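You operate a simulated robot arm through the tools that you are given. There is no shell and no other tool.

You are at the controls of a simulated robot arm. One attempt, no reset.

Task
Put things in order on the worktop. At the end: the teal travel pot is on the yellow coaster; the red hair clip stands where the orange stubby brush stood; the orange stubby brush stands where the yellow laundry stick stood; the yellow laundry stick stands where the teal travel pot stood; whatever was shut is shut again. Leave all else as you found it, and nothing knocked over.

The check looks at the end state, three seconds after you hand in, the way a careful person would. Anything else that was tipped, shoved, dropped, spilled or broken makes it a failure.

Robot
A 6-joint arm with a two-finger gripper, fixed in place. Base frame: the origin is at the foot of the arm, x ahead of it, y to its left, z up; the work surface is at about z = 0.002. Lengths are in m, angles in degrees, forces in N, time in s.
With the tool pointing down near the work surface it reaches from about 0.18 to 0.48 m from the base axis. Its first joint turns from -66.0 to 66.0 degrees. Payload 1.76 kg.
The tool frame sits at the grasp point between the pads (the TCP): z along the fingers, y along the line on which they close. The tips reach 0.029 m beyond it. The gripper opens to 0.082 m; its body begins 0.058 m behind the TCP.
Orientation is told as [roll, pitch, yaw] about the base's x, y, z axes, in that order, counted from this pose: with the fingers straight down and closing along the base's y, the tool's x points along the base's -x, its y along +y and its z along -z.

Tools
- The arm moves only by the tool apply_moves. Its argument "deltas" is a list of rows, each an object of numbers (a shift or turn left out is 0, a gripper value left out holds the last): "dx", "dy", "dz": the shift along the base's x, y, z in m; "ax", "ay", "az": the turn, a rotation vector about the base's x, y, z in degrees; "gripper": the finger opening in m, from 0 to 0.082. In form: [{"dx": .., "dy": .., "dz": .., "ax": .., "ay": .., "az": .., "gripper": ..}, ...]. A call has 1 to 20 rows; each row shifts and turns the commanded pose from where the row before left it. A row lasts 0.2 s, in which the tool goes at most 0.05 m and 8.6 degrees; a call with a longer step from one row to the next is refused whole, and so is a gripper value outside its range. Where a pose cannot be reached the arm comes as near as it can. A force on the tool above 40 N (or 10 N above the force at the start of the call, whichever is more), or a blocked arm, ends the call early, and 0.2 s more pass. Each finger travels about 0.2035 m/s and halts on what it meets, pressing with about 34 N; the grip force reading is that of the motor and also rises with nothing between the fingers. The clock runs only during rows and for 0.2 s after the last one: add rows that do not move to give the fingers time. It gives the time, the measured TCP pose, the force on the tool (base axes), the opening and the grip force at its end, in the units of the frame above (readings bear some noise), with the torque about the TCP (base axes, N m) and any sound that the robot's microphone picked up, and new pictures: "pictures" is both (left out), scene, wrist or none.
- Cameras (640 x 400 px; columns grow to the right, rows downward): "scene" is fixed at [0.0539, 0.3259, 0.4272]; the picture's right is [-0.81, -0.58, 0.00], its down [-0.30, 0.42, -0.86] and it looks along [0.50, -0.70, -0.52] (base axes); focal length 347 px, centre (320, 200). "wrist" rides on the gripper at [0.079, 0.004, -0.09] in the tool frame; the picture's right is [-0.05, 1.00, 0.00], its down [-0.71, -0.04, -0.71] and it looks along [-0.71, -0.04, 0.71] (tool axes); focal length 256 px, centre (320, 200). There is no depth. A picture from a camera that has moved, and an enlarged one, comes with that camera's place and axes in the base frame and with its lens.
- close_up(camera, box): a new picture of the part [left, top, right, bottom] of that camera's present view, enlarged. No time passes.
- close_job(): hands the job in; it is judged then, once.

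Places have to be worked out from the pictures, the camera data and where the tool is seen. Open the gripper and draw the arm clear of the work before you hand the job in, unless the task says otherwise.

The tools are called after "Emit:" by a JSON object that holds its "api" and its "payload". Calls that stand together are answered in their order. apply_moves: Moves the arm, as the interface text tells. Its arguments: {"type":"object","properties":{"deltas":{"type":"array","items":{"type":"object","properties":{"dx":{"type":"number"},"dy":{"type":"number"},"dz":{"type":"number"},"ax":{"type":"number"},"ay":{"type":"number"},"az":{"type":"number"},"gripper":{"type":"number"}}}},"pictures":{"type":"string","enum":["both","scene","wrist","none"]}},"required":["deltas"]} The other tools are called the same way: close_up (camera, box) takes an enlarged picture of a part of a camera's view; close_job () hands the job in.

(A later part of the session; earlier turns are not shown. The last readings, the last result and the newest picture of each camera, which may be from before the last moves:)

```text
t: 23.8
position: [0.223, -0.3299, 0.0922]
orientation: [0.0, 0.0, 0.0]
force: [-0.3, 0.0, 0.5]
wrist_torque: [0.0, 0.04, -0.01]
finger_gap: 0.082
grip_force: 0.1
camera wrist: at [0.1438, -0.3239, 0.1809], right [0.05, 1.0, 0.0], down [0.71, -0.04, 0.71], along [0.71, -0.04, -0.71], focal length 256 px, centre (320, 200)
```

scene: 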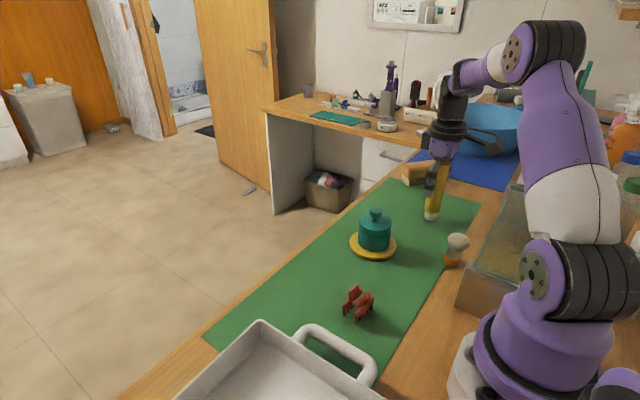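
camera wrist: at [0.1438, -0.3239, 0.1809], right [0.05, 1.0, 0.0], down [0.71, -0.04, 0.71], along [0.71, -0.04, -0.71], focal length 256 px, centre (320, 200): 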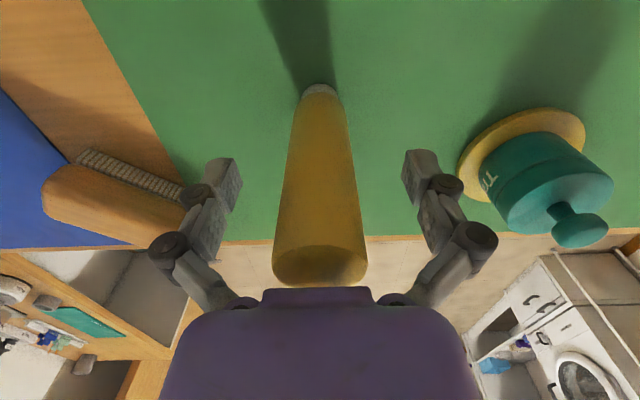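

The stick stands free between the open fingers. I'll raise straight up until the tips are above its top.

Emit:
{"api": "apply_moves", "payload": {"deltas": [{"dz": 0.02}, {"dz": 0.04}, {"dz": 0.045}, {"dz": 0.045}, {}], "pictures": "both"}}

Emit:
{"api": "close_up", "payload": {"camera": "scene", "box": [400, 130, 500, 280]}}

Emit:
{"api": "close_up", "payload": {"camera": "wrist", "box": [260, 0, 400, 130]}}

```text
t: 25.0
position: [0.2232, -0.3322, 0.2411]
orientation: [0.0, 0.0, 0.0]
force: [-0.3, 0.3, 0.0]
wrist_torque: [-0.01, 0.01, 0.06]
finger_gap: 0.0819
grip_force: 0.1
camera wrist: at [0.1432, -0.3261, 0.3296], right [0.05, 1.0, 0.0], down [0.71, -0.04, 0.71], along [0.71, -0.04, -0.71], focal length 256 px, centre (320, 200)
```

scene: 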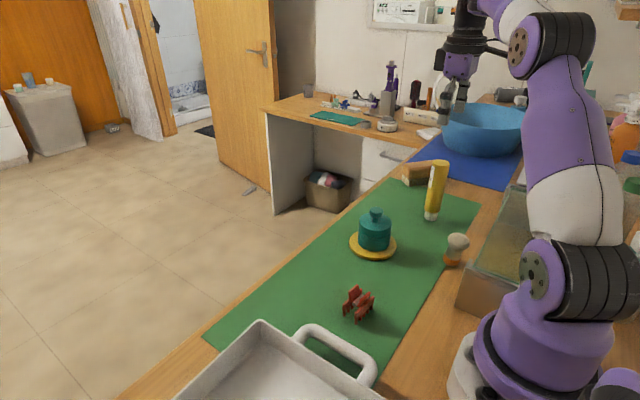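
wrist: 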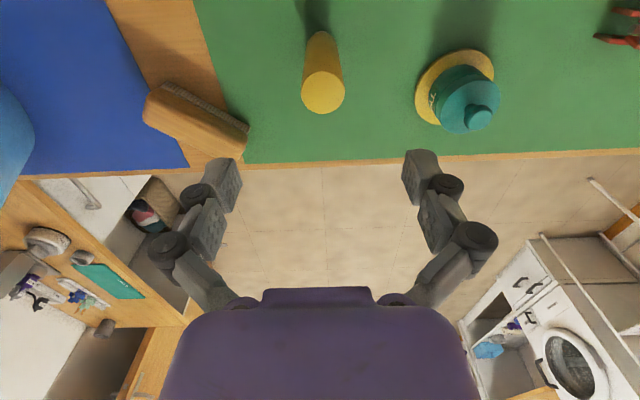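

```text
2.67 times, centred on (450, 205) of scene
camera zoom: at [0.0539, 0.3259, 0.4272], right [-0.81, -0.58, 0.0], down [-0.3, 0.42, -0.86], along [0.5, -0.7, -0.52], focal length 925 px, centre (-27, 187)
```

zoom: 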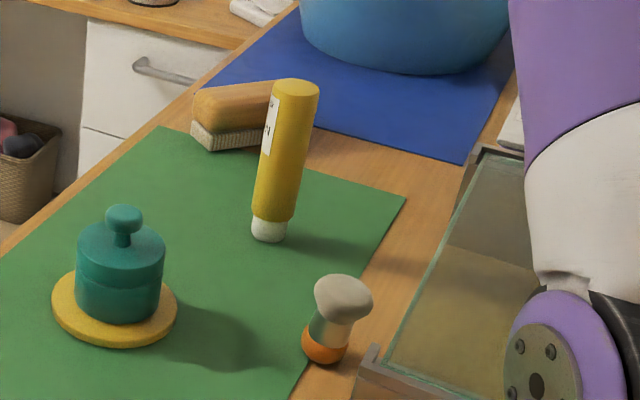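

```text
3.08 times, centred on (330, 65) of wrist
camera zoom: at [0.1432, -0.3261, 0.3296], right [0.05, 1.0, 0.0], down [0.71, -0.04, 0.71], along [0.71, -0.04, -0.71], focal length 788 px, centre (289, 615)
```

zoom: 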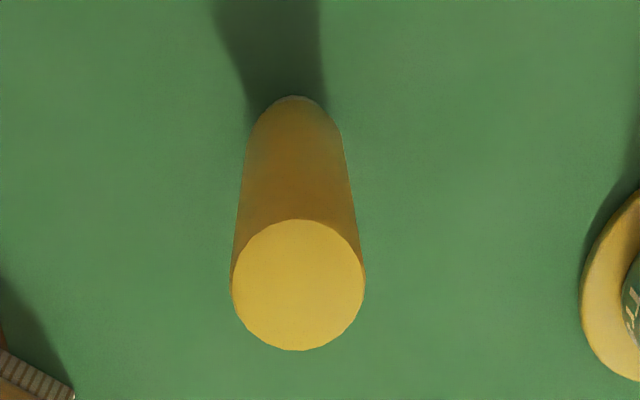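

The stick stands upright on the pot's old spot, within about 3 mm. Next I'll move above the orange brush, near (0.142, -0.211), and refine its place.

Emit:
{"api": "apply_moves", "payload": {"deltas": [{"dx": -0.02, "dy": 0.0295}, {"dx": -0.02, "dy": 0.0295}, {"dx": -0.02, "dy": 0.0295}, {"dx": -0.02, "dy": 0.0295}, {}, {}], "pictures": "both"}}

```text
t: 26.4
position: [0.1433, -0.212, 0.2387]
orientation: [0.0, 0.1, 0.0]
force: [-0.6, -0.8, -0.3]
wrist_torque: [-0.04, 0.03, -0.02]
finger_gap: 0.0819
grip_force: 0.0
camera wrist: at [0.0636, -0.2061, 0.3291], right [0.05, 1.0, 0.0], down [0.71, -0.04, 0.71], along [0.71, -0.04, -0.71], focal length 256 px, centre (320, 200)
```

scene: 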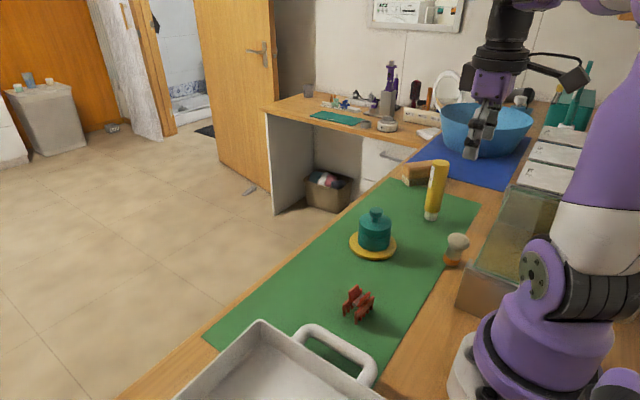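
wrist: 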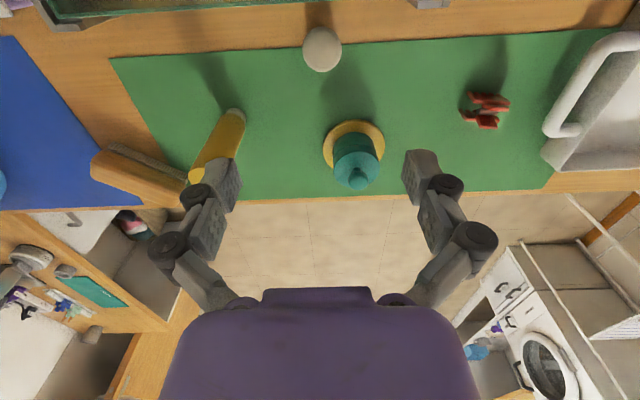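

Emit:
{"api": "close_up", "payload": {"camera": "wrist", "box": [260, 0, 400, 90]}}

Emit:
{"api": "close_up", "payload": {"camera": "wrist", "box": [40, 0, 460, 120]}}

Emit:
{"api": "close_up", "payload": {"camera": "scene", "box": [420, 215, 500, 295]}}

```text
4.44 times, centred on (330, 45) of wrist
camera zoom: at [0.0636, -0.2061, 0.3291], right [0.05, 1.0, 0.0], down [0.71, -0.04, 0.71], along [0.71, -0.04, -0.71], focal length 1138 px, centre (276, 889)
```

zoom: 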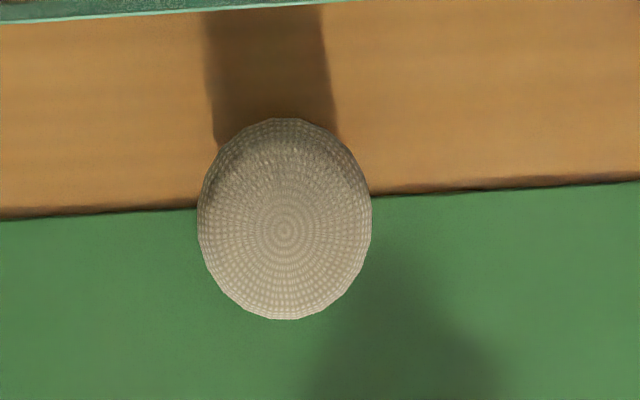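

```text
1.52 times, centred on (250, 60) of wrist
camera zoom: at [0.0636, -0.2061, 0.3291], right [0.05, 1.0, 0.0], down [0.71, -0.04, 0.71], along [0.71, -0.04, -0.71], focal length 390 px, centre (427, 413)
```

zoom: 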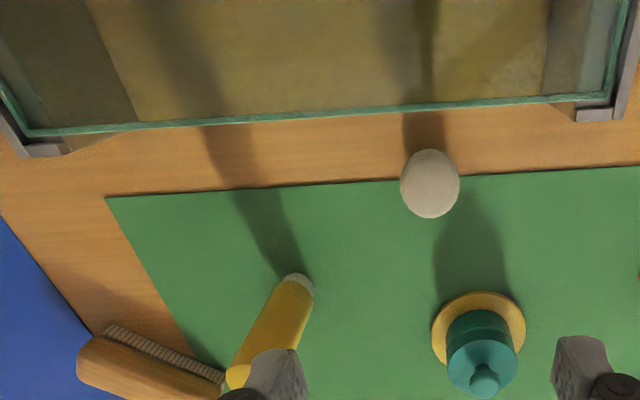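

```text
5.00 times, centred on (460, 255) of scene
camera zoom: at [0.0538, 0.3259, 0.4272], right [-0.81, -0.58, 0.0], down [-0.3, 0.42, -0.86], along [0.5, -0.7, -0.52], focal length 1735 px, centre (-380, -75)
```

zoom: 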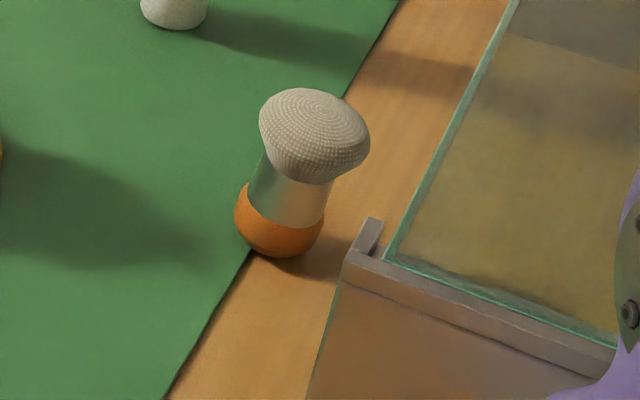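

The brush head centre is near (0.138, -0.209) and its top near z = 0.058, with the box face around x = 0.10. I'll come down halfway and recheck before straddling it along y.

Emit:
{"api": "apply_moves", "payload": {"deltas": [{"dx": -0.004, "dy": 0.001, "dz": -0.04}, {"dz": -0.045}, {"dz": -0.04}, {}, {}], "pictures": "both"}}

Emit:
{"api": "close_up", "payload": {"camera": "wrist", "box": [240, 0, 400, 160]}}

Emit:
{"api": "close_up", "payload": {"camera": "scene", "box": [400, 150, 560, 300]}}

```text
t: 27.6
position: [0.14, -0.2108, 0.1144]
orientation: [0.0, 0.0, 0.0]
force: [-0.7, 0.5, 0.4]
wrist_torque: [-0.03, -0.01, -0.02]
finger_gap: 0.0821
grip_force: 0.0
camera wrist: at [0.0598, -0.2038, 0.2039], right [0.05, 1.0, 0.0], down [0.71, -0.04, 0.71], along [0.71, -0.04, -0.71], focal length 256 px, centre (320, 200)
```

scene: 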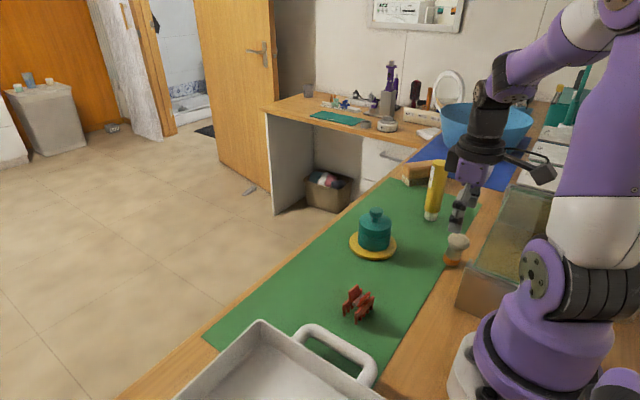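
wrist: 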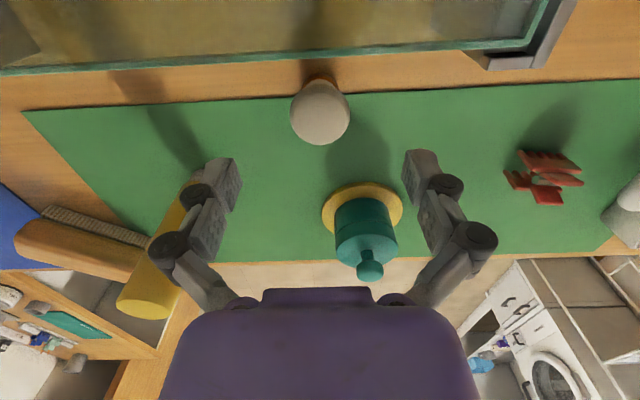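

```text
2.50 times, centred on (320, 80) of wrist
camera zoom: at [0.0598, -0.2038, 0.2039], right [0.05, 1.0, 0.0], down [0.71, -0.04, 0.71], along [0.71, -0.04, -0.71], focal length 640 px, centre (320, 500)
```

zoom: 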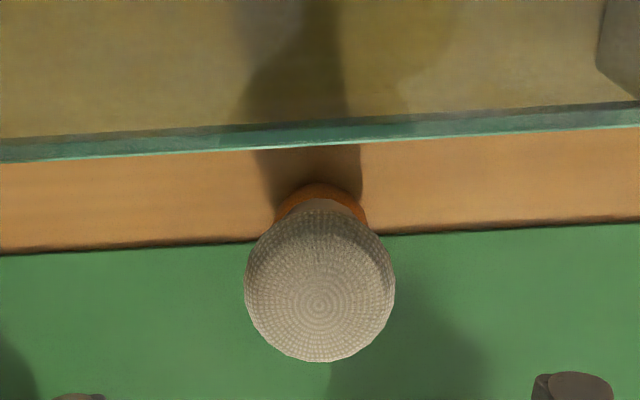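

```text
2.67 times, centred on (480, 225) of scene
camera zoom: at [0.0539, 0.3259, 0.4272], right [-0.81, -0.58, 0.0], down [-0.3, 0.42, -0.86], along [0.5, -0.7, -0.52], focal length 925 px, centre (-107, 133)
```

zoom: 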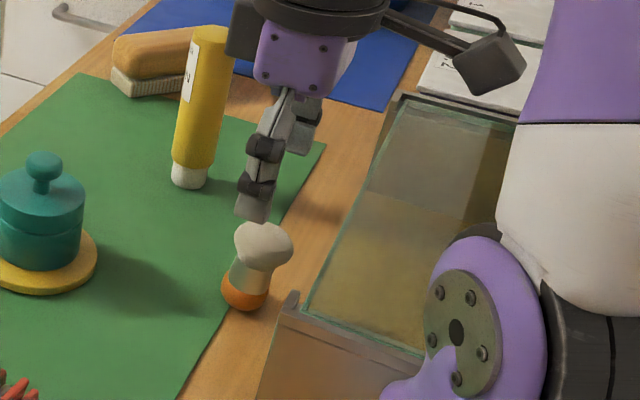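

The brush sits straight below the tool, and the camera and body stay well above the box. I'll descend to TCP z ≈ 0.044 so the pads meet the brush head.

Emit:
{"api": "apply_moves", "payload": {"deltas": [{"dz": -0.03}, {"dz": -0.025}, {"dz": -0.015}, {}], "pictures": "both"}}

Emit:
{"api": "close_up", "payload": {"camera": "scene", "box": [400, 150, 560, 300]}}

```text
t: 28.6
position: [0.1387, -0.2089, 0.0447]
orientation: [0.0, 0.0, 0.0]
force: [0.4, 0.2, -0.1]
wrist_torque: [0.0, 0.04, 0.01]
finger_gap: 0.0819
grip_force: 0.1
camera wrist: at [0.0591, -0.2034, 0.1348], right [0.05, 1.0, 0.0], down [0.71, -0.04, 0.71], along [0.71, -0.04, -0.71], focal length 256 px, centre (320, 200)
```

scene: 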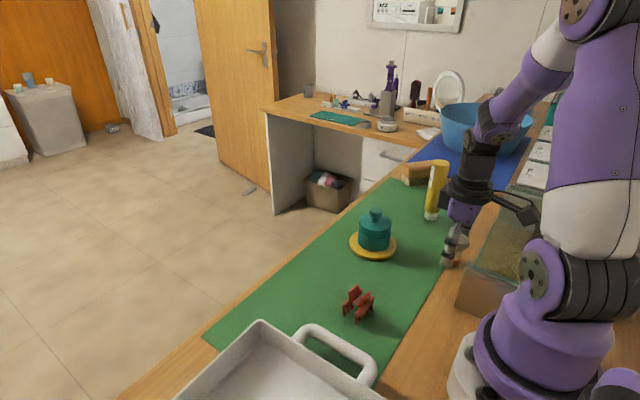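
wrist: 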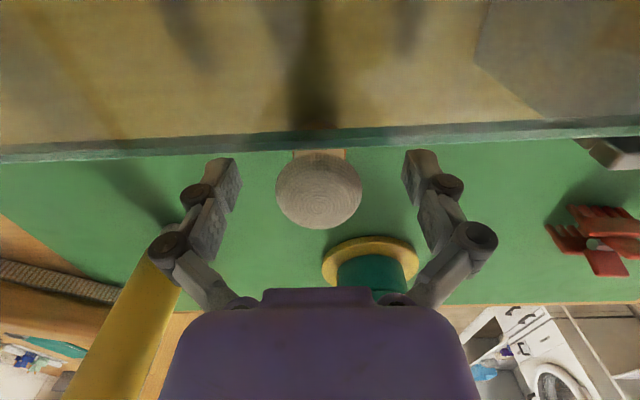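

```text
2.67 times, centred on (480, 225) of scene
camera zoom: at [0.0539, 0.3259, 0.4272], right [-0.81, -0.58, 0.0], down [-0.3, 0.42, -0.86], along [0.5, -0.7, -0.52], focal length 925 px, centre (-107, 133)
```

zoom: 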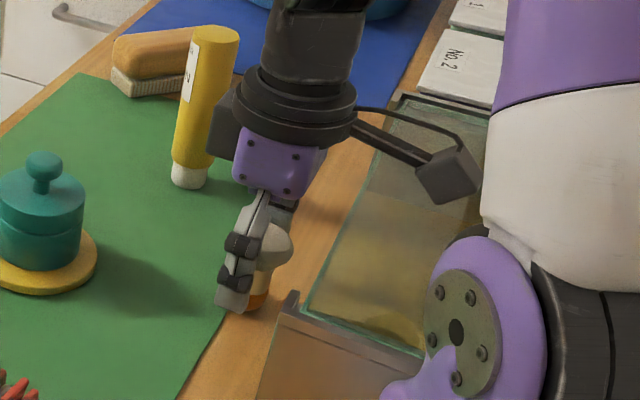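

The head is centred between the pads. I'll close gently on it.

Emit:
{"api": "apply_moves", "payload": {"deltas": [{"gripper": 0.06}, {"gripper": 0.045}, {"gripper": 0.032}, {"gripper": 0.032}, {"gripper": 0.032}], "pictures": "both"}}

Emit:
{"api": "close_up", "payload": {"camera": "scene", "box": [420, 190, 520, 290]}}

```text
t: 29.8
position: [0.139, -0.21, 0.0454]
orientation: [0.0, 0.1, 0.0]
force: [0.3, -0.2, 0.2]
wrist_torque: [0.03, -0.02, -0.01]
finger_gap: 0.0319
grip_force: 0.0
camera wrist: at [0.0591, -0.2035, 0.1351], right [0.05, 1.0, 0.0], down [0.71, -0.04, 0.71], along [0.71, -0.04, -0.71], focal length 256 px, centre (320, 200)
```

scene: 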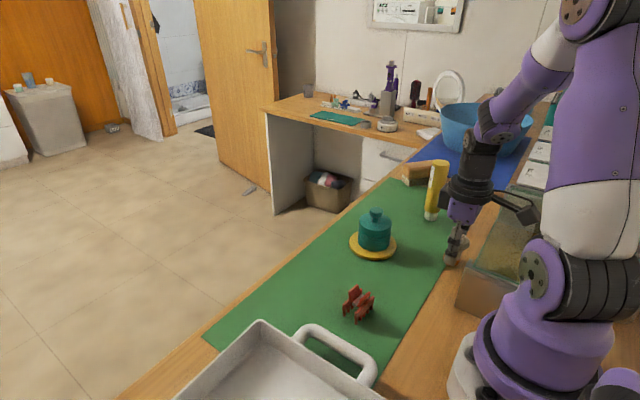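
wrist: 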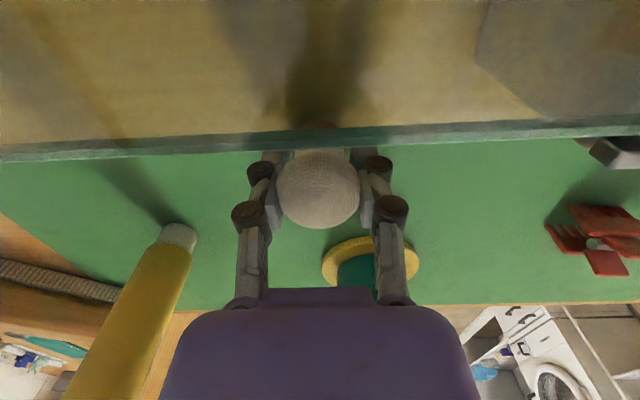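

```text
4.00 times, centred on (470, 240) of scene
camera zoom: at [0.0539, 0.3259, 0.4272], right [-0.81, -0.58, 0.0], down [-0.3, 0.42, -0.86], along [0.5, -0.7, -0.52], focal length 1388 px, centre (-280, 40)
```

zoom: 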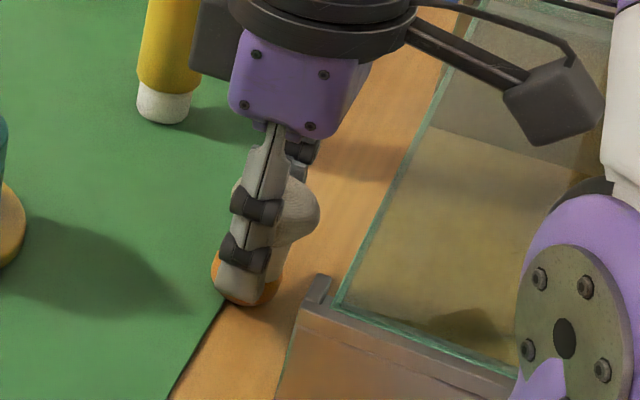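

At 0.032 m there's still no grip force, so the bristles don't resist and the pads need to reach the collar or handle. I'll close further.

Emit:
{"api": "apply_moves", "payload": {"deltas": [{"gripper": 0.026}, {"gripper": 0.02}, {"gripper": 0.02}], "pictures": "wrist"}}

Emit:
{"api": "close_up", "payload": {"camera": "scene", "box": [420, 190, 520, 290]}}

```text
t: 30.6
position: [0.1389, -0.2094, 0.0444]
orientation: [0.0, 0.0, -0.1]
force: [-0.7, 0.6, 3.2]
wrist_torque: [0.02, 0.0, -0.03]
finger_gap: 0.0285
grip_force: 34.3
camera wrist: at [0.0592, -0.2035, 0.1351], right [0.05, 1.0, 0.0], down [0.71, -0.04, 0.71], along [0.71, -0.04, -0.71], focal length 256 px, centre (320, 200)
```

wrist: 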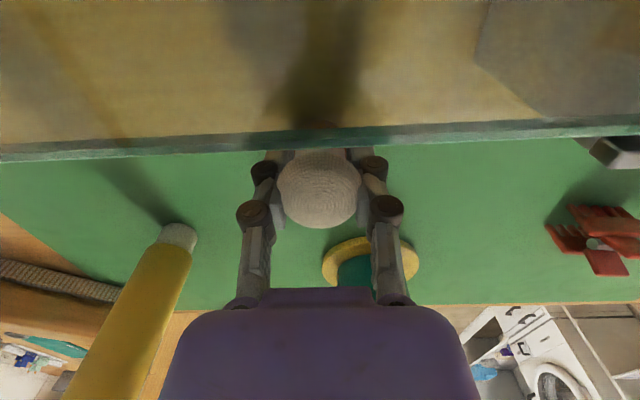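

```text
4.00 times, centred on (470, 240) of scene
camera zoom: at [0.0539, 0.3259, 0.4271], right [-0.81, -0.58, 0.0], down [-0.3, 0.42, -0.86], along [0.5, -0.7, -0.52], focal length 1388 px, centre (-280, 40)
```

zoom: 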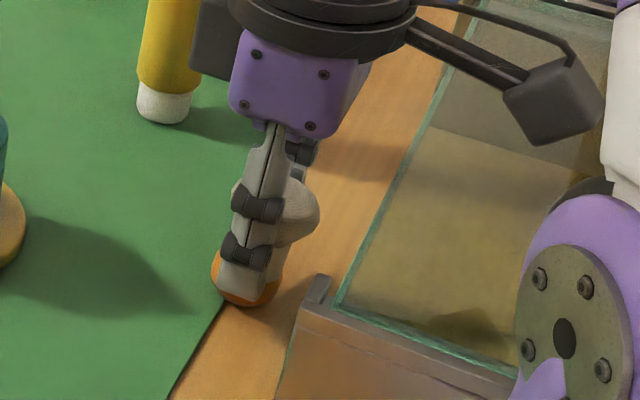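

It's now gripped at 0.0285 m with full force. I'll lift slowly and check that it hangs upright.

Emit:
{"api": "apply_moves", "payload": {"deltas": [{"dz": 0.006}, {"dz": 0.014}, {"dz": 0.03}, {"dz": 0.03}, {}], "pictures": "both"}}

Emit:
{"api": "close_up", "payload": {"camera": "scene", "box": [410, 130, 530, 290]}}

```text
t: 31.8
position: [0.1396, -0.2115, 0.1265]
orientation: [0.0, 0.0, 0.0]
force: [1.1, 0.5, -0.1]
wrist_torque: [-0.02, 0.02, 0.0]
finger_gap: 0.0283
grip_force: 33.9
camera wrist: at [0.06, -0.2042, 0.2166], right [0.05, 1.0, 0.0], down [0.71, -0.04, 0.71], along [0.71, -0.04, -0.71], focal length 256 px, centre (320, 200)
```

scene: 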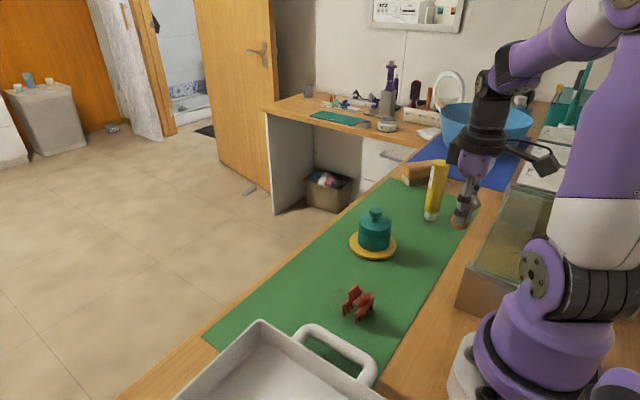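
wrist: 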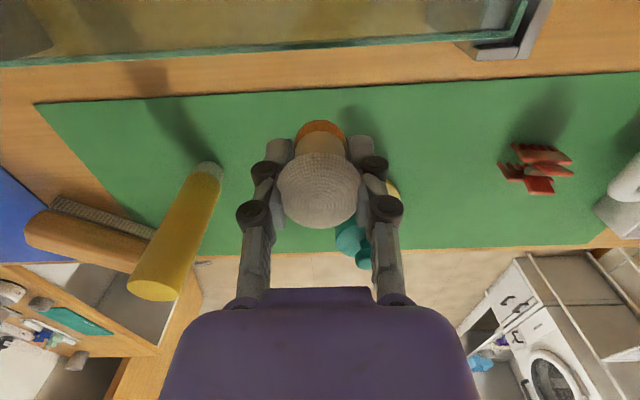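

```text
2.50 times, centred on (470, 210) of scene
camera zoom: at [0.0539, 0.3259, 0.4272], right [-0.81, -0.58, 0.0], down [-0.3, 0.42, -0.86], along [0.5, -0.7, -0.52], focal length 867 px, centre (-55, 175)
```

zoom: 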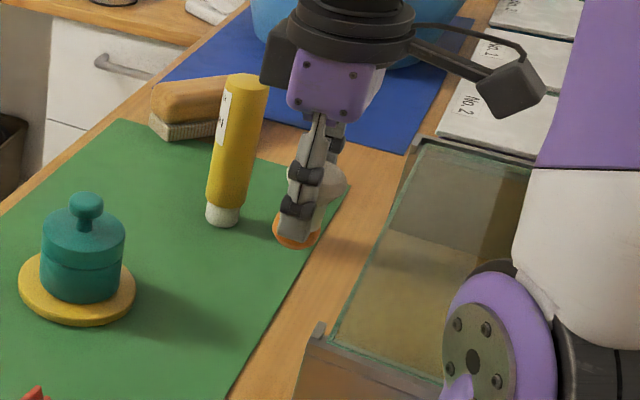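

The brush is held. I'll look closely for any tilt before carrying it.

Emit:
{"api": "close_up", "payload": {"camera": "wrist", "box": [240, 90, 400, 250]}}

Emit:
{"api": "close_up", "payload": {"camera": "scene", "box": [440, 170, 500, 240]}}

```text
2.50 times, centred on (320, 170) of wrist
camera zoom: at [0.06, -0.2042, 0.2166], right [0.05, 1.0, 0.0], down [0.71, -0.04, 0.71], along [0.71, -0.04, -0.71], focal length 640 px, centre (320, 275)
```

zoom: 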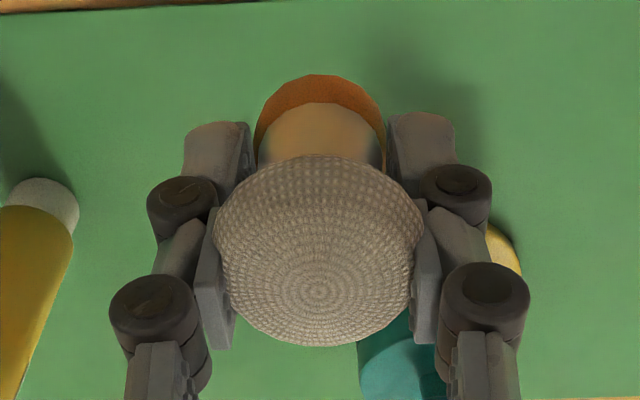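

```text
5.71 times, centred on (470, 205) of scene
camera zoom: at [0.0539, 0.3259, 0.4272], right [-0.81, -0.58, 0.0], down [-0.3, 0.42, -0.86], along [0.5, -0.7, -0.52], focal length 1983 px, centre (-537, 171)
```

zoom: 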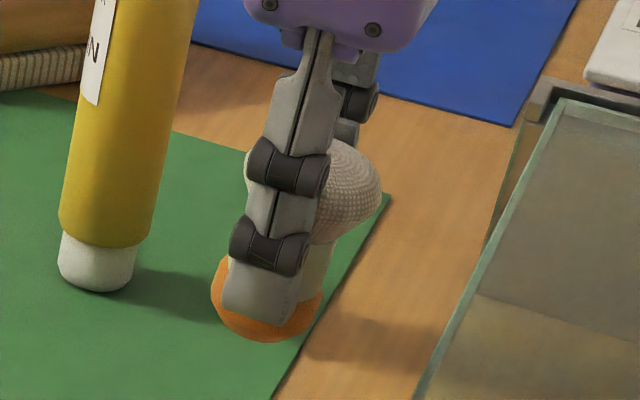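

The brush hangs upright in the grip, with its original place at about (0.141, -0.209). I'll raise it a bit and carry it above the stick's old spot at (0.3425, 0.052).

Emit:
{"api": "apply_moves", "payload": {"deltas": [{"dz": 0.045}, {"dx": 0.0252, "dy": 0.03253}, {"dx": 0.0252, "dy": 0.03253}, {"dx": 0.0252, "dy": 0.03253}, {"dx": 0.0252, "dy": 0.03253}, {"dx": 0.0252, "dy": 0.03253}, {"dx": 0.0252, "dy": 0.03253}, {"dx": 0.0252, "dy": 0.03253}, {"dx": 0.0252, "dy": 0.03253}, {}], "pictures": "both"}}

```text
t: 34.0
position: [0.3413, 0.0489, 0.1735]
orientation: [0.0, 0.0, 0.0]
force: [0.2, -0.7, -0.6]
wrist_torque: [0.0, 0.01, 0.05]
finger_gap: 0.0282
grip_force: 34.3
camera wrist: at [0.262, 0.0552, 0.2631], right [0.05, 1.0, 0.0], down [0.71, -0.04, 0.71], along [0.71, -0.04, -0.71], focal length 256 px, centre (320, 200)
```

scene: 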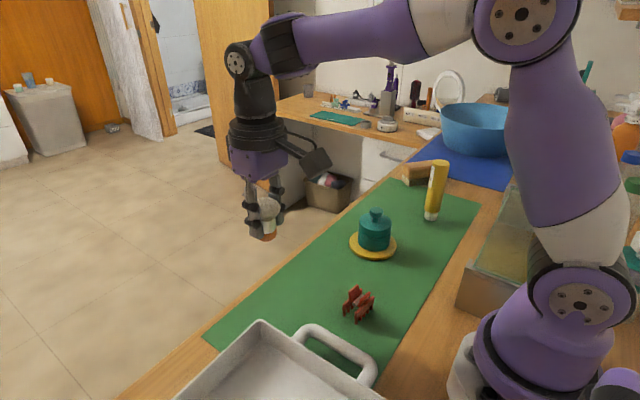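
wrist: 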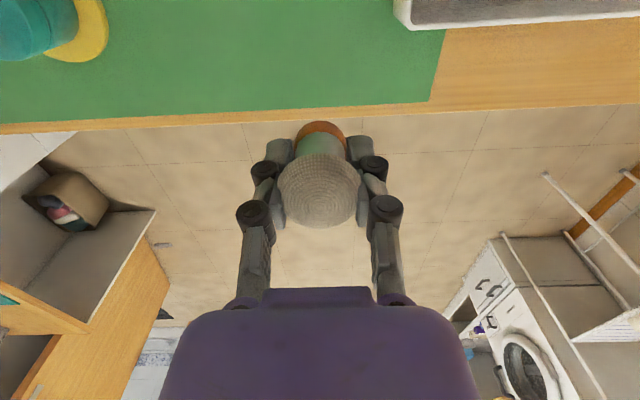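

The brush is over the target spot. I'll lower it to about 7 mm above the mat.

Emit:
{"api": "apply_moves", "payload": {"deltas": [{"dy": 0.001, "dz": -0.04}, {"dz": -0.04}, {"dz": -0.025}, {"dz": -0.015}, {}], "pictures": "both"}}

Emit:
{"api": "close_up", "payload": {"camera": "scene", "box": [220, 200, 340, 340]}}

```text
t: 35.2
position: [0.3416, 0.0491, 0.0515]
orientation: [0.0, 0.0, 0.0]
force: [0.2, -0.2, -0.1]
wrist_torque: [0.01, 0.0, 0.02]
finger_gap: 0.0285
grip_force: 34.0
camera wrist: at [0.2623, 0.0558, 0.1414], right [0.05, 1.0, 0.0], down [0.71, -0.04, 0.71], along [0.71, -0.04, -0.71], focal length 256 px, centre (320, 200)
```

scene: 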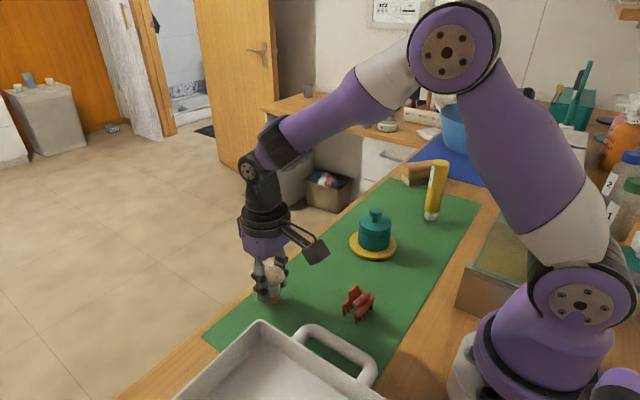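
wrist: 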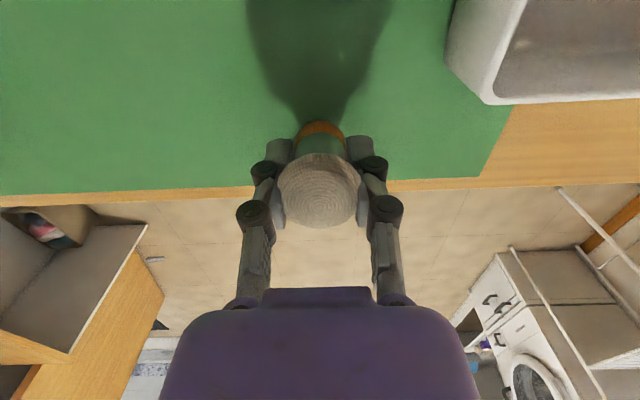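

```text
2.86 times, centred on (280, 270) of scene
camera zoom: at [0.0539, 0.3259, 0.4272], right [-0.81, -0.58, 0.0], down [-0.3, 0.42, -0.86], along [0.5, -0.7, -0.52], focal length 991 px, centre (434, 0)
```

zoom: 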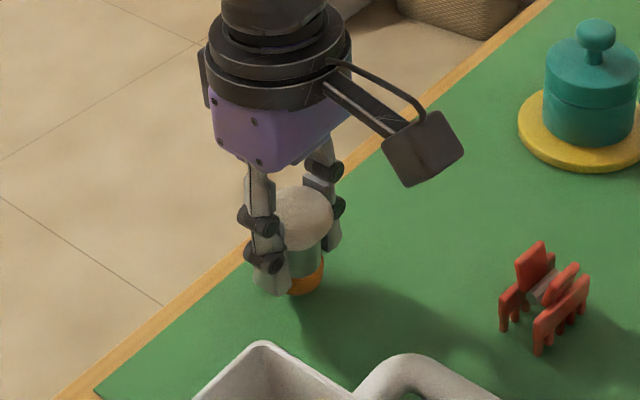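

The base is over the right spot, judging by where the stick's foot stood in the scene view. I'll lower it gently to contact.

Emit:
{"api": "apply_moves", "payload": {"deltas": [{"dz": -0.003}, {"dz": -0.0015}, {}], "pictures": "none"}}

```text
t: 36.0
position: [0.3435, 0.0505, 0.0466]
orientation: [0.1, -0.1, 0.0]
force: [-1.8, 1.5, 11.7]
wrist_torque: [0.08, 0.21, -0.01]
finger_gap: 0.0281
grip_force: 34.0
```

Contact reads 11.7 N upward. I'll ease off by a millimetre and open the fingers part way.

Emit:
{"api": "apply_moves", "payload": {"deltas": [{"dz": 0.001}, {"gripper": 0.032}, {"gripper": 0.045}, {"gripper": 0.065}, {}], "pictures": "both"}}

Emit:
{"api": "close_up", "payload": {"camera": "wrist", "box": [240, 90, 400, 250]}}

```text
t: 37.2
position: [0.342, 0.0503, 0.0473]
orientation: [0.0, -0.1, 0.0]
force: [-0.3, 1.5, -0.4]
wrist_torque: [0.0, 0.03, 0.03]
finger_gap: 0.0647
grip_force: 0.2
camera wrist: at [0.2622, 0.0565, 0.1375], right [0.05, 1.0, 0.0], down [0.71, -0.04, 0.71], along [0.71, -0.04, -0.71], focal length 256 px, centre (320, 200)
```

scene: 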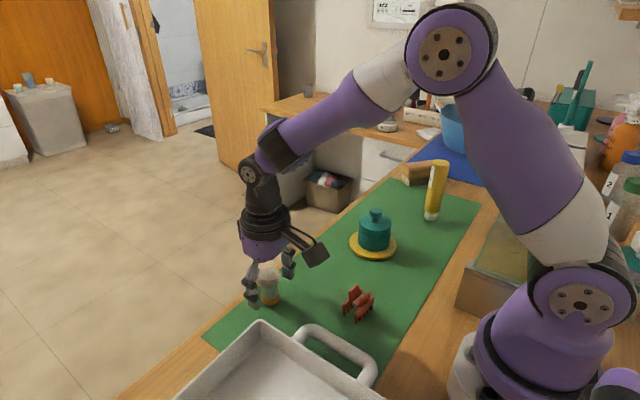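
wrist: 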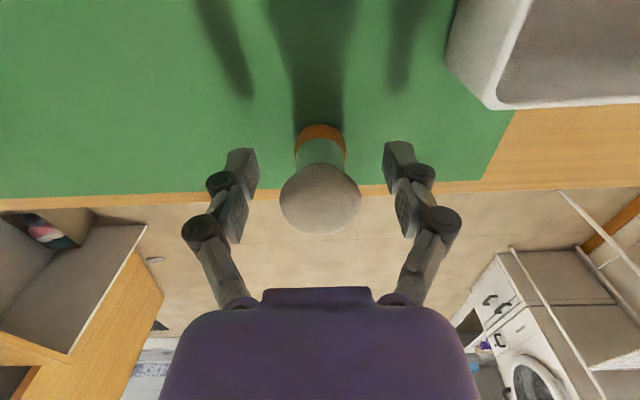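

```text
2.50 times, centred on (320, 170) of wrist
camera zoom: at [0.2622, 0.0565, 0.1375], right [0.05, 1.0, 0.0], down [0.71, -0.04, 0.71], along [0.71, -0.04, -0.71], focal length 640 px, centre (320, 275)
```

zoom: 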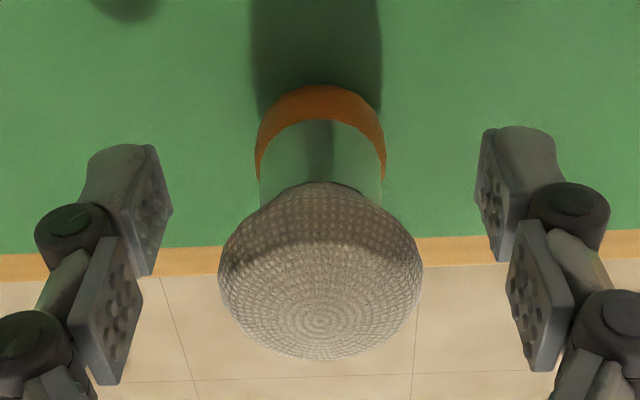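

The brush is released and standing. I'll raise the tool carefully so the pads clear the head, then check its uprightness and position.

Emit:
{"api": "apply_moves", "payload": {"deltas": [{"gripper": 0.082}, {"dz": 0.02}, {"dz": 0.035}, {"dz": 0.04}, {"dz": 0.03}, {}], "pictures": "both"}}

Emit:
{"api": "close_up", "payload": {"camera": "wrist", "box": [260, 0, 400, 140]}}

Emit:
{"api": "close_up", "payload": {"camera": "scene", "box": [230, 240, 310, 320]}}

```text
t: 38.6
position: [0.3431, 0.0512, 0.1748]
orientation: [0.0, -0.1, 0.0]
force: [0.0, -0.2, 0.0]
wrist_torque: [-0.01, 0.01, -0.02]
finger_gap: 0.0819
grip_force: 0.1
camera wrist: at [0.2628, 0.0574, 0.263], right [0.05, 1.0, 0.0], down [0.71, -0.04, 0.71], along [0.71, -0.04, -0.71], focal length 256 px, centre (320, 200)
```

scene: 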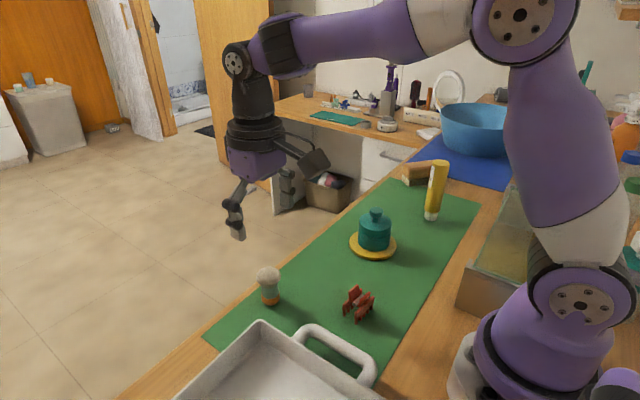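
wrist: 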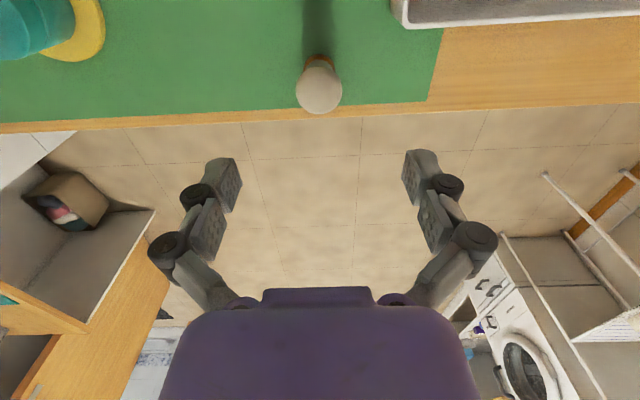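

```text
2.86 times, centred on (330, 70) of wrist
camera zoom: at [0.2628, 0.0574, 0.263], right [0.05, 1.0, 0.0], down [0.71, -0.04, 0.71], along [0.71, -0.04, -0.71], focal length 731 px, centre (291, 571)
```

zoom: 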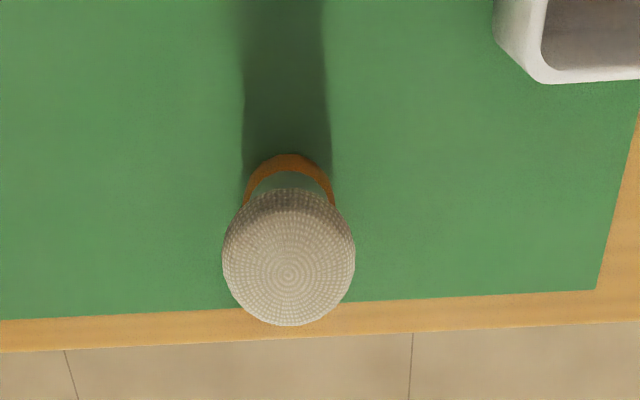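

```text
5.00 times, centred on (270, 280) of scene
camera zoom: at [0.0539, 0.3259, 0.4272], right [-0.81, -0.58, 0.0], down [-0.3, 0.42, -0.86], along [0.5, -0.7, -0.52], focal length 1735 px, centre (570, -200)
```

zoom: 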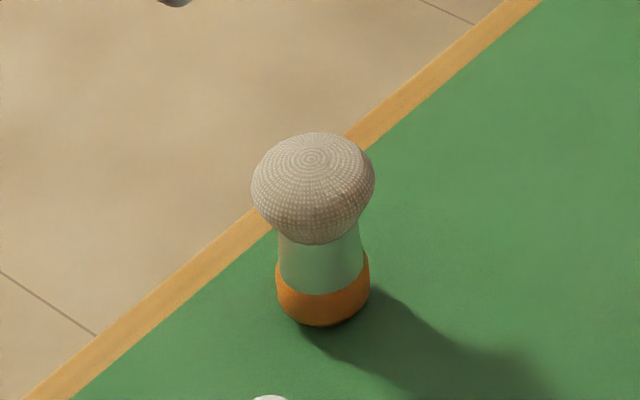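

The brush stands upright at about (0.348, 0.052), about 6 mm off from where the stick was in x. Next is the clip: I'll move above (0.223, -0.003) and turn the tool by about +84° so the fingers close across its jaws.

Emit:
{"api": "apply_moves", "payload": {"deltas": [{"dx": -0.01188, "dy": -0.00564, "az": 8.4}, {"dx": -0.01188, "dy": -0.00564, "az": 8.4}, {"dx": -0.01188, "dy": -0.00564, "az": 8.4}, {"dx": -0.01188, "dy": -0.00564, "az": 8.4}, {"dx": -0.01188, "dy": -0.00564, "az": 8.4}, {"dx": -0.01188, "dy": -0.00564, "az": 8.4}, {"dx": -0.01188, "dy": -0.00564, "az": 8.4}, {"dx": -0.01188, "dy": -0.00564, "az": 8.4}, {"dx": -0.01188, "dy": -0.00564, "az": 8.4}, {"dx": -0.01188, "dy": -0.00564, "az": 8.4}, {}], "pictures": "both"}}

```text
t: 41.0
position: [0.2231, -0.0048, 0.1737]
orientation: [-0.1, 0.0, 84.1]
force: [-0.2, 0.1, -0.2]
wrist_torque: [0.01, -0.01, 0.01]
finger_gap: 0.0819
grip_force: 0.0
camera wrist: at [0.2096, -0.0821, 0.2635], right [-0.99, 0.16, 0.0], down [0.11, 0.7, 0.71], along [0.11, 0.7, -0.71], focal length 256 px, centre (320, 200)
```

scene: 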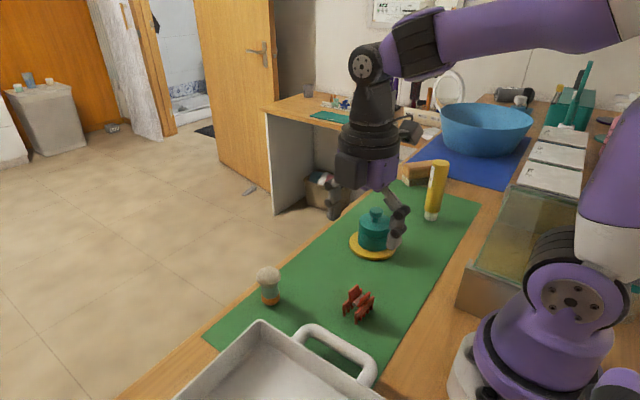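
wrist: 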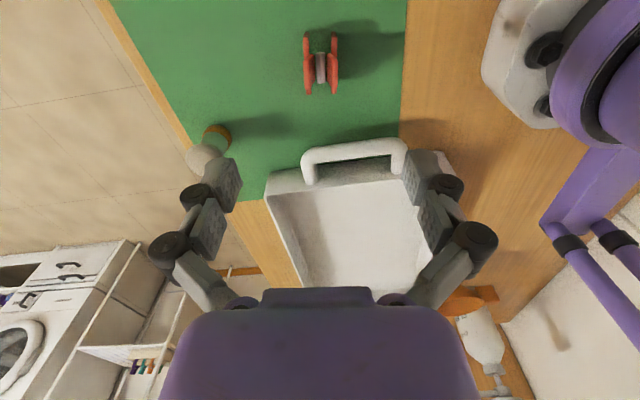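

The tool is turned and above the clip. I'll enlarge the wrist view to check the jaw alignment.

Emit:
{"api": "close_up", "payload": {"camera": "wrist", "box": [270, 10, 370, 110]}}

Emit:
{"api": "close_up", "payload": {"camera": "scene", "box": [320, 170, 440, 340]}}

```text
4.00 times, centred on (320, 60) of wrist
camera zoom: at [0.2096, -0.0821, 0.2635], right [-0.99, 0.16, 0.0], down [0.11, 0.7, 0.71], along [0.11, 0.7, -0.71], focal length 1024 px, centre (320, 760)
```

zoom: 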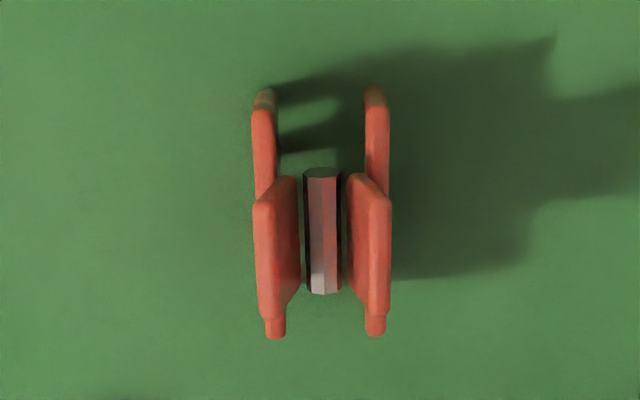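

```text
2.35 times, centred on (380, 255) of scene
camera zoom: at [0.0538, 0.3259, 0.4272], right [-0.81, -0.58, 0.0], down [-0.3, 0.42, -0.86], along [0.5, -0.7, -0.52], focal length 816 px, centre (179, 71)
```

zoom: 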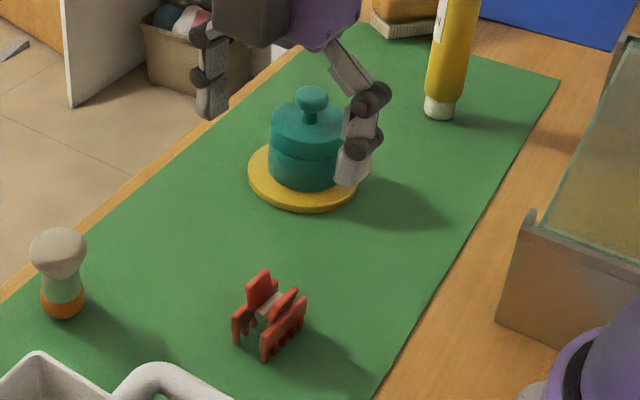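

The jaws line up with the tool and the clip centre is near (0.2212, -0.0035), right under the TCP. I'll trim the yaw a little, come down partway and recheck.

Emit:
{"api": "apply_moves", "payload": {"deltas": [{"az": -1.5, "dz": -0.03}, {"dz": -0.035}, {"dz": -0.028}, {}], "pictures": "both"}}

Emit:
{"api": "close_up", "payload": {"camera": "wrist", "box": [230, 60, 410, 220]}}

```text
t: 42.0
position: [0.2222, -0.0039, 0.0791]
orientation: [0.1, 0.0, 82.5]
force: [0.1, -0.6, -0.4]
wrist_torque: [0.0, 0.01, -0.04]
finger_gap: 0.082
grip_force: 0.0
camera wrist: at [0.2072, -0.0812, 0.1689], right [-0.98, 0.18, 0.0], down [0.13, 0.7, 0.71], along [0.13, 0.7, -0.71], focal length 256 px, centre (320, 200)
```

scene: 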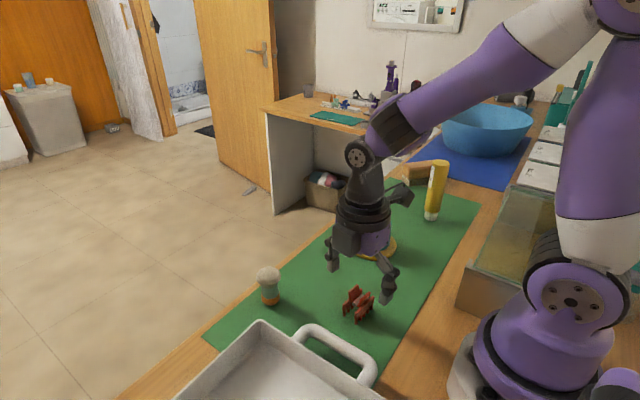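
wrist: 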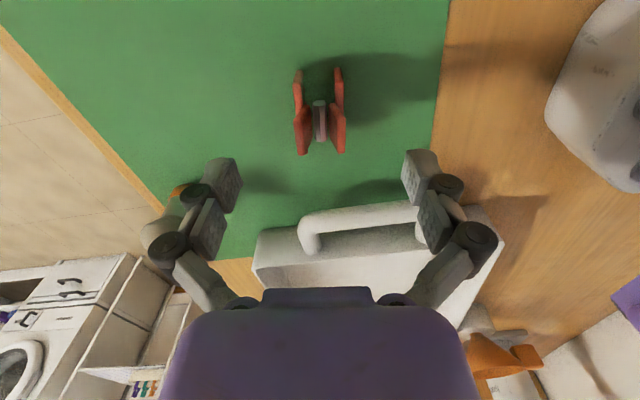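

```text
2.50 times, centred on (320, 140) of wrist
camera zoom: at [0.2072, -0.0812, 0.1689], right [-0.98, 0.18, 0.0], down [0.13, 0.7, 0.71], along [0.13, 0.7, -0.71], focal length 640 px, centre (320, 350)
```

zoom: 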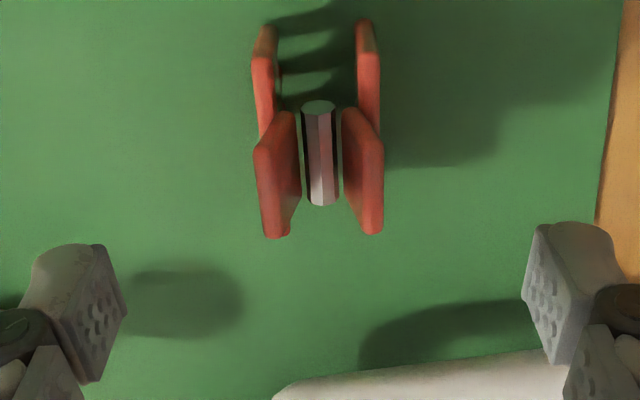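

Both fingers straddle the clip symmetrically. I'll descend to TCP z ≈ 0.036 and look again.

Emit:
{"api": "apply_moves", "payload": {"deltas": [{"dz": -0.025}, {"dz": -0.014}, {"dz": -0.004}, {}], "pictures": "both"}}

Emit:
{"api": "close_up", "payload": {"camera": "wrist", "box": [220, 90, 420, 270]}}

Emit:
{"api": "close_up", "payload": {"camera": "scene", "box": [300, 220, 420, 340]}}

```text
t: 43.0
position: [0.2233, -0.0062, 0.0349]
orientation: [0.1, 0.0, 82.5]
force: [0.0, 0.2, 0.4]
wrist_torque: [-0.02, 0.02, 0.01]
finger_gap: 0.0816
grip_force: 0.1
camera wrist: at [0.2076, -0.082, 0.1256], right [-0.98, 0.18, 0.0], down [0.13, 0.7, 0.71], along [0.13, 0.7, -0.71], focal length 256 px, centre (320, 200)
```

scene: 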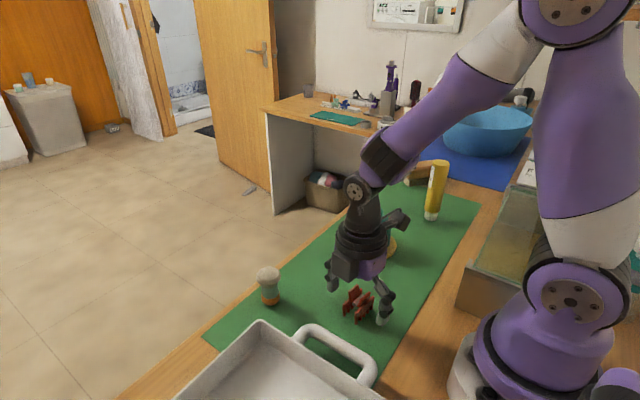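
wrist: 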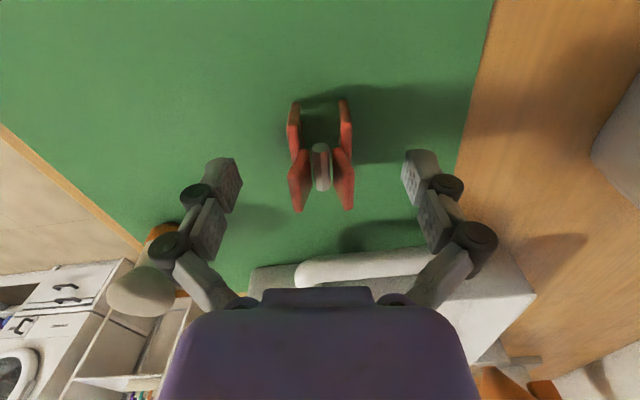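

```text
2.22 times, centred on (320, 180) of wrist
camera zoom: at [0.2076, -0.082, 0.1256], right [-0.98, 0.18, 0.0], down [0.13, 0.7, 0.71], along [0.13, 0.7, -0.71], focal length 569 px, centre (320, 244)
```

zoom: 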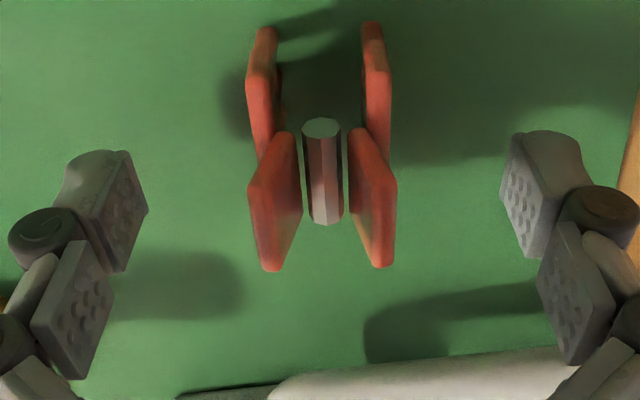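

```text
3.33 times, centred on (360, 280) of scene
camera zoom: at [0.0539, 0.3259, 0.4272], right [-0.81, -0.58, 0.0], down [-0.3, 0.42, -0.86], along [0.5, -0.7, -0.52], focal length 1156 px, centre (187, -67)
```

zoom: 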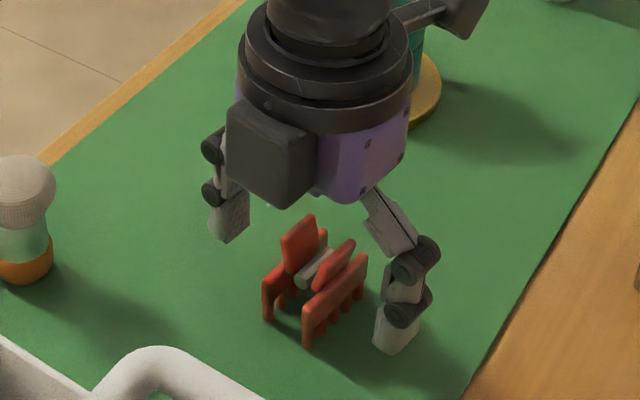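

The clip is centred between the pads, just below TCP height. I'll close slowly in steps.

Emit:
{"api": "apply_moves", "payload": {"deltas": [{"gripper": 0.06}, {"gripper": 0.048}, {"gripper": 0.04}, {"gripper": 0.035}, {}], "pictures": "wrist"}}

Emit:
{"api": "close_up", "payload": {"camera": "wrist", "box": [220, 90, 420, 270]}}

```text
t: 44.2
position: [0.2227, -0.0061, 0.0374]
orientation: [-0.1, 0.0, 82.5]
force: [0.1, 0.7, -0.3]
wrist_torque: [0.01, 0.03, 0.01]
finger_gap: 0.035
grip_force: 0.1
camera wrist: at [0.2077, -0.082, 0.1257], right [-0.98, 0.18, 0.0], down [0.13, 0.7, 0.71], along [0.13, 0.7, -0.71], focal length 256 px, centre (320, 200)
```

wrist: 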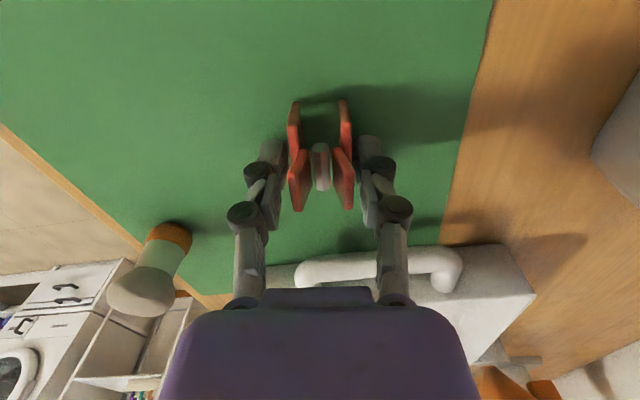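

```text
2.22 times, centred on (320, 180) of wrist
camera zoom: at [0.2077, -0.082, 0.1257], right [-0.98, 0.18, 0.0], down [0.13, 0.7, 0.71], along [0.13, 0.7, -0.71], focal length 569 px, centre (320, 244)
```

zoom: 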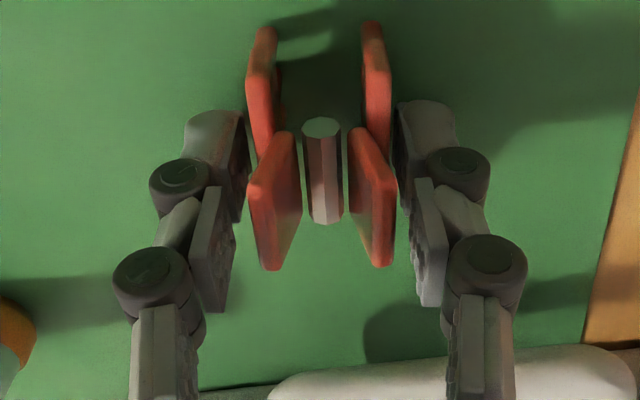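

The pads are nearly touching both jaws evenly. I'll close the rest of the way.

Emit:
{"api": "apply_moves", "payload": {"deltas": [{"gripper": 0.031}, {"gripper": 0.027}, {"gripper": 0.024}, {}], "pictures": "wrist"}}

Emit:
{"api": "close_up", "payload": {"camera": "wrist", "box": [220, 90, 420, 270]}}

```text
t: 45.2
position: [0.222, -0.0052, 0.0375]
orientation: [0.0, 0.0, 82.5]
force: [0.2, -0.5, 3.1]
wrist_torque: [0.0, -0.02, -0.01]
finger_gap: 0.0264
grip_force: 33.6
camera wrist: at [0.2077, -0.082, 0.1258], right [-0.98, 0.18, 0.0], down [0.13, 0.7, 0.71], along [0.13, 0.7, -0.71], focal length 256 px, centre (320, 200)
```

wrist: 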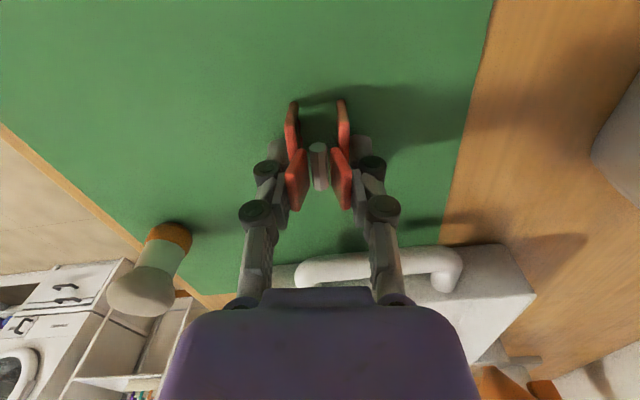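

```text
2.22 times, centred on (320, 180) of wrist
camera zoom: at [0.2077, -0.082, 0.1258], right [-0.98, 0.18, 0.0], down [0.13, 0.7, 0.71], along [0.13, 0.7, -0.71], focal length 569 px, centre (320, 244)
```

zoom: 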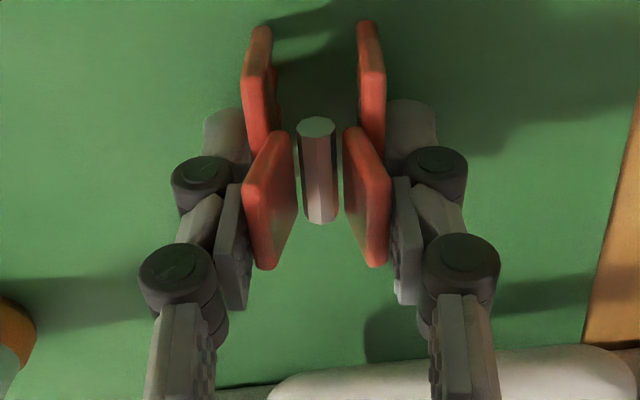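

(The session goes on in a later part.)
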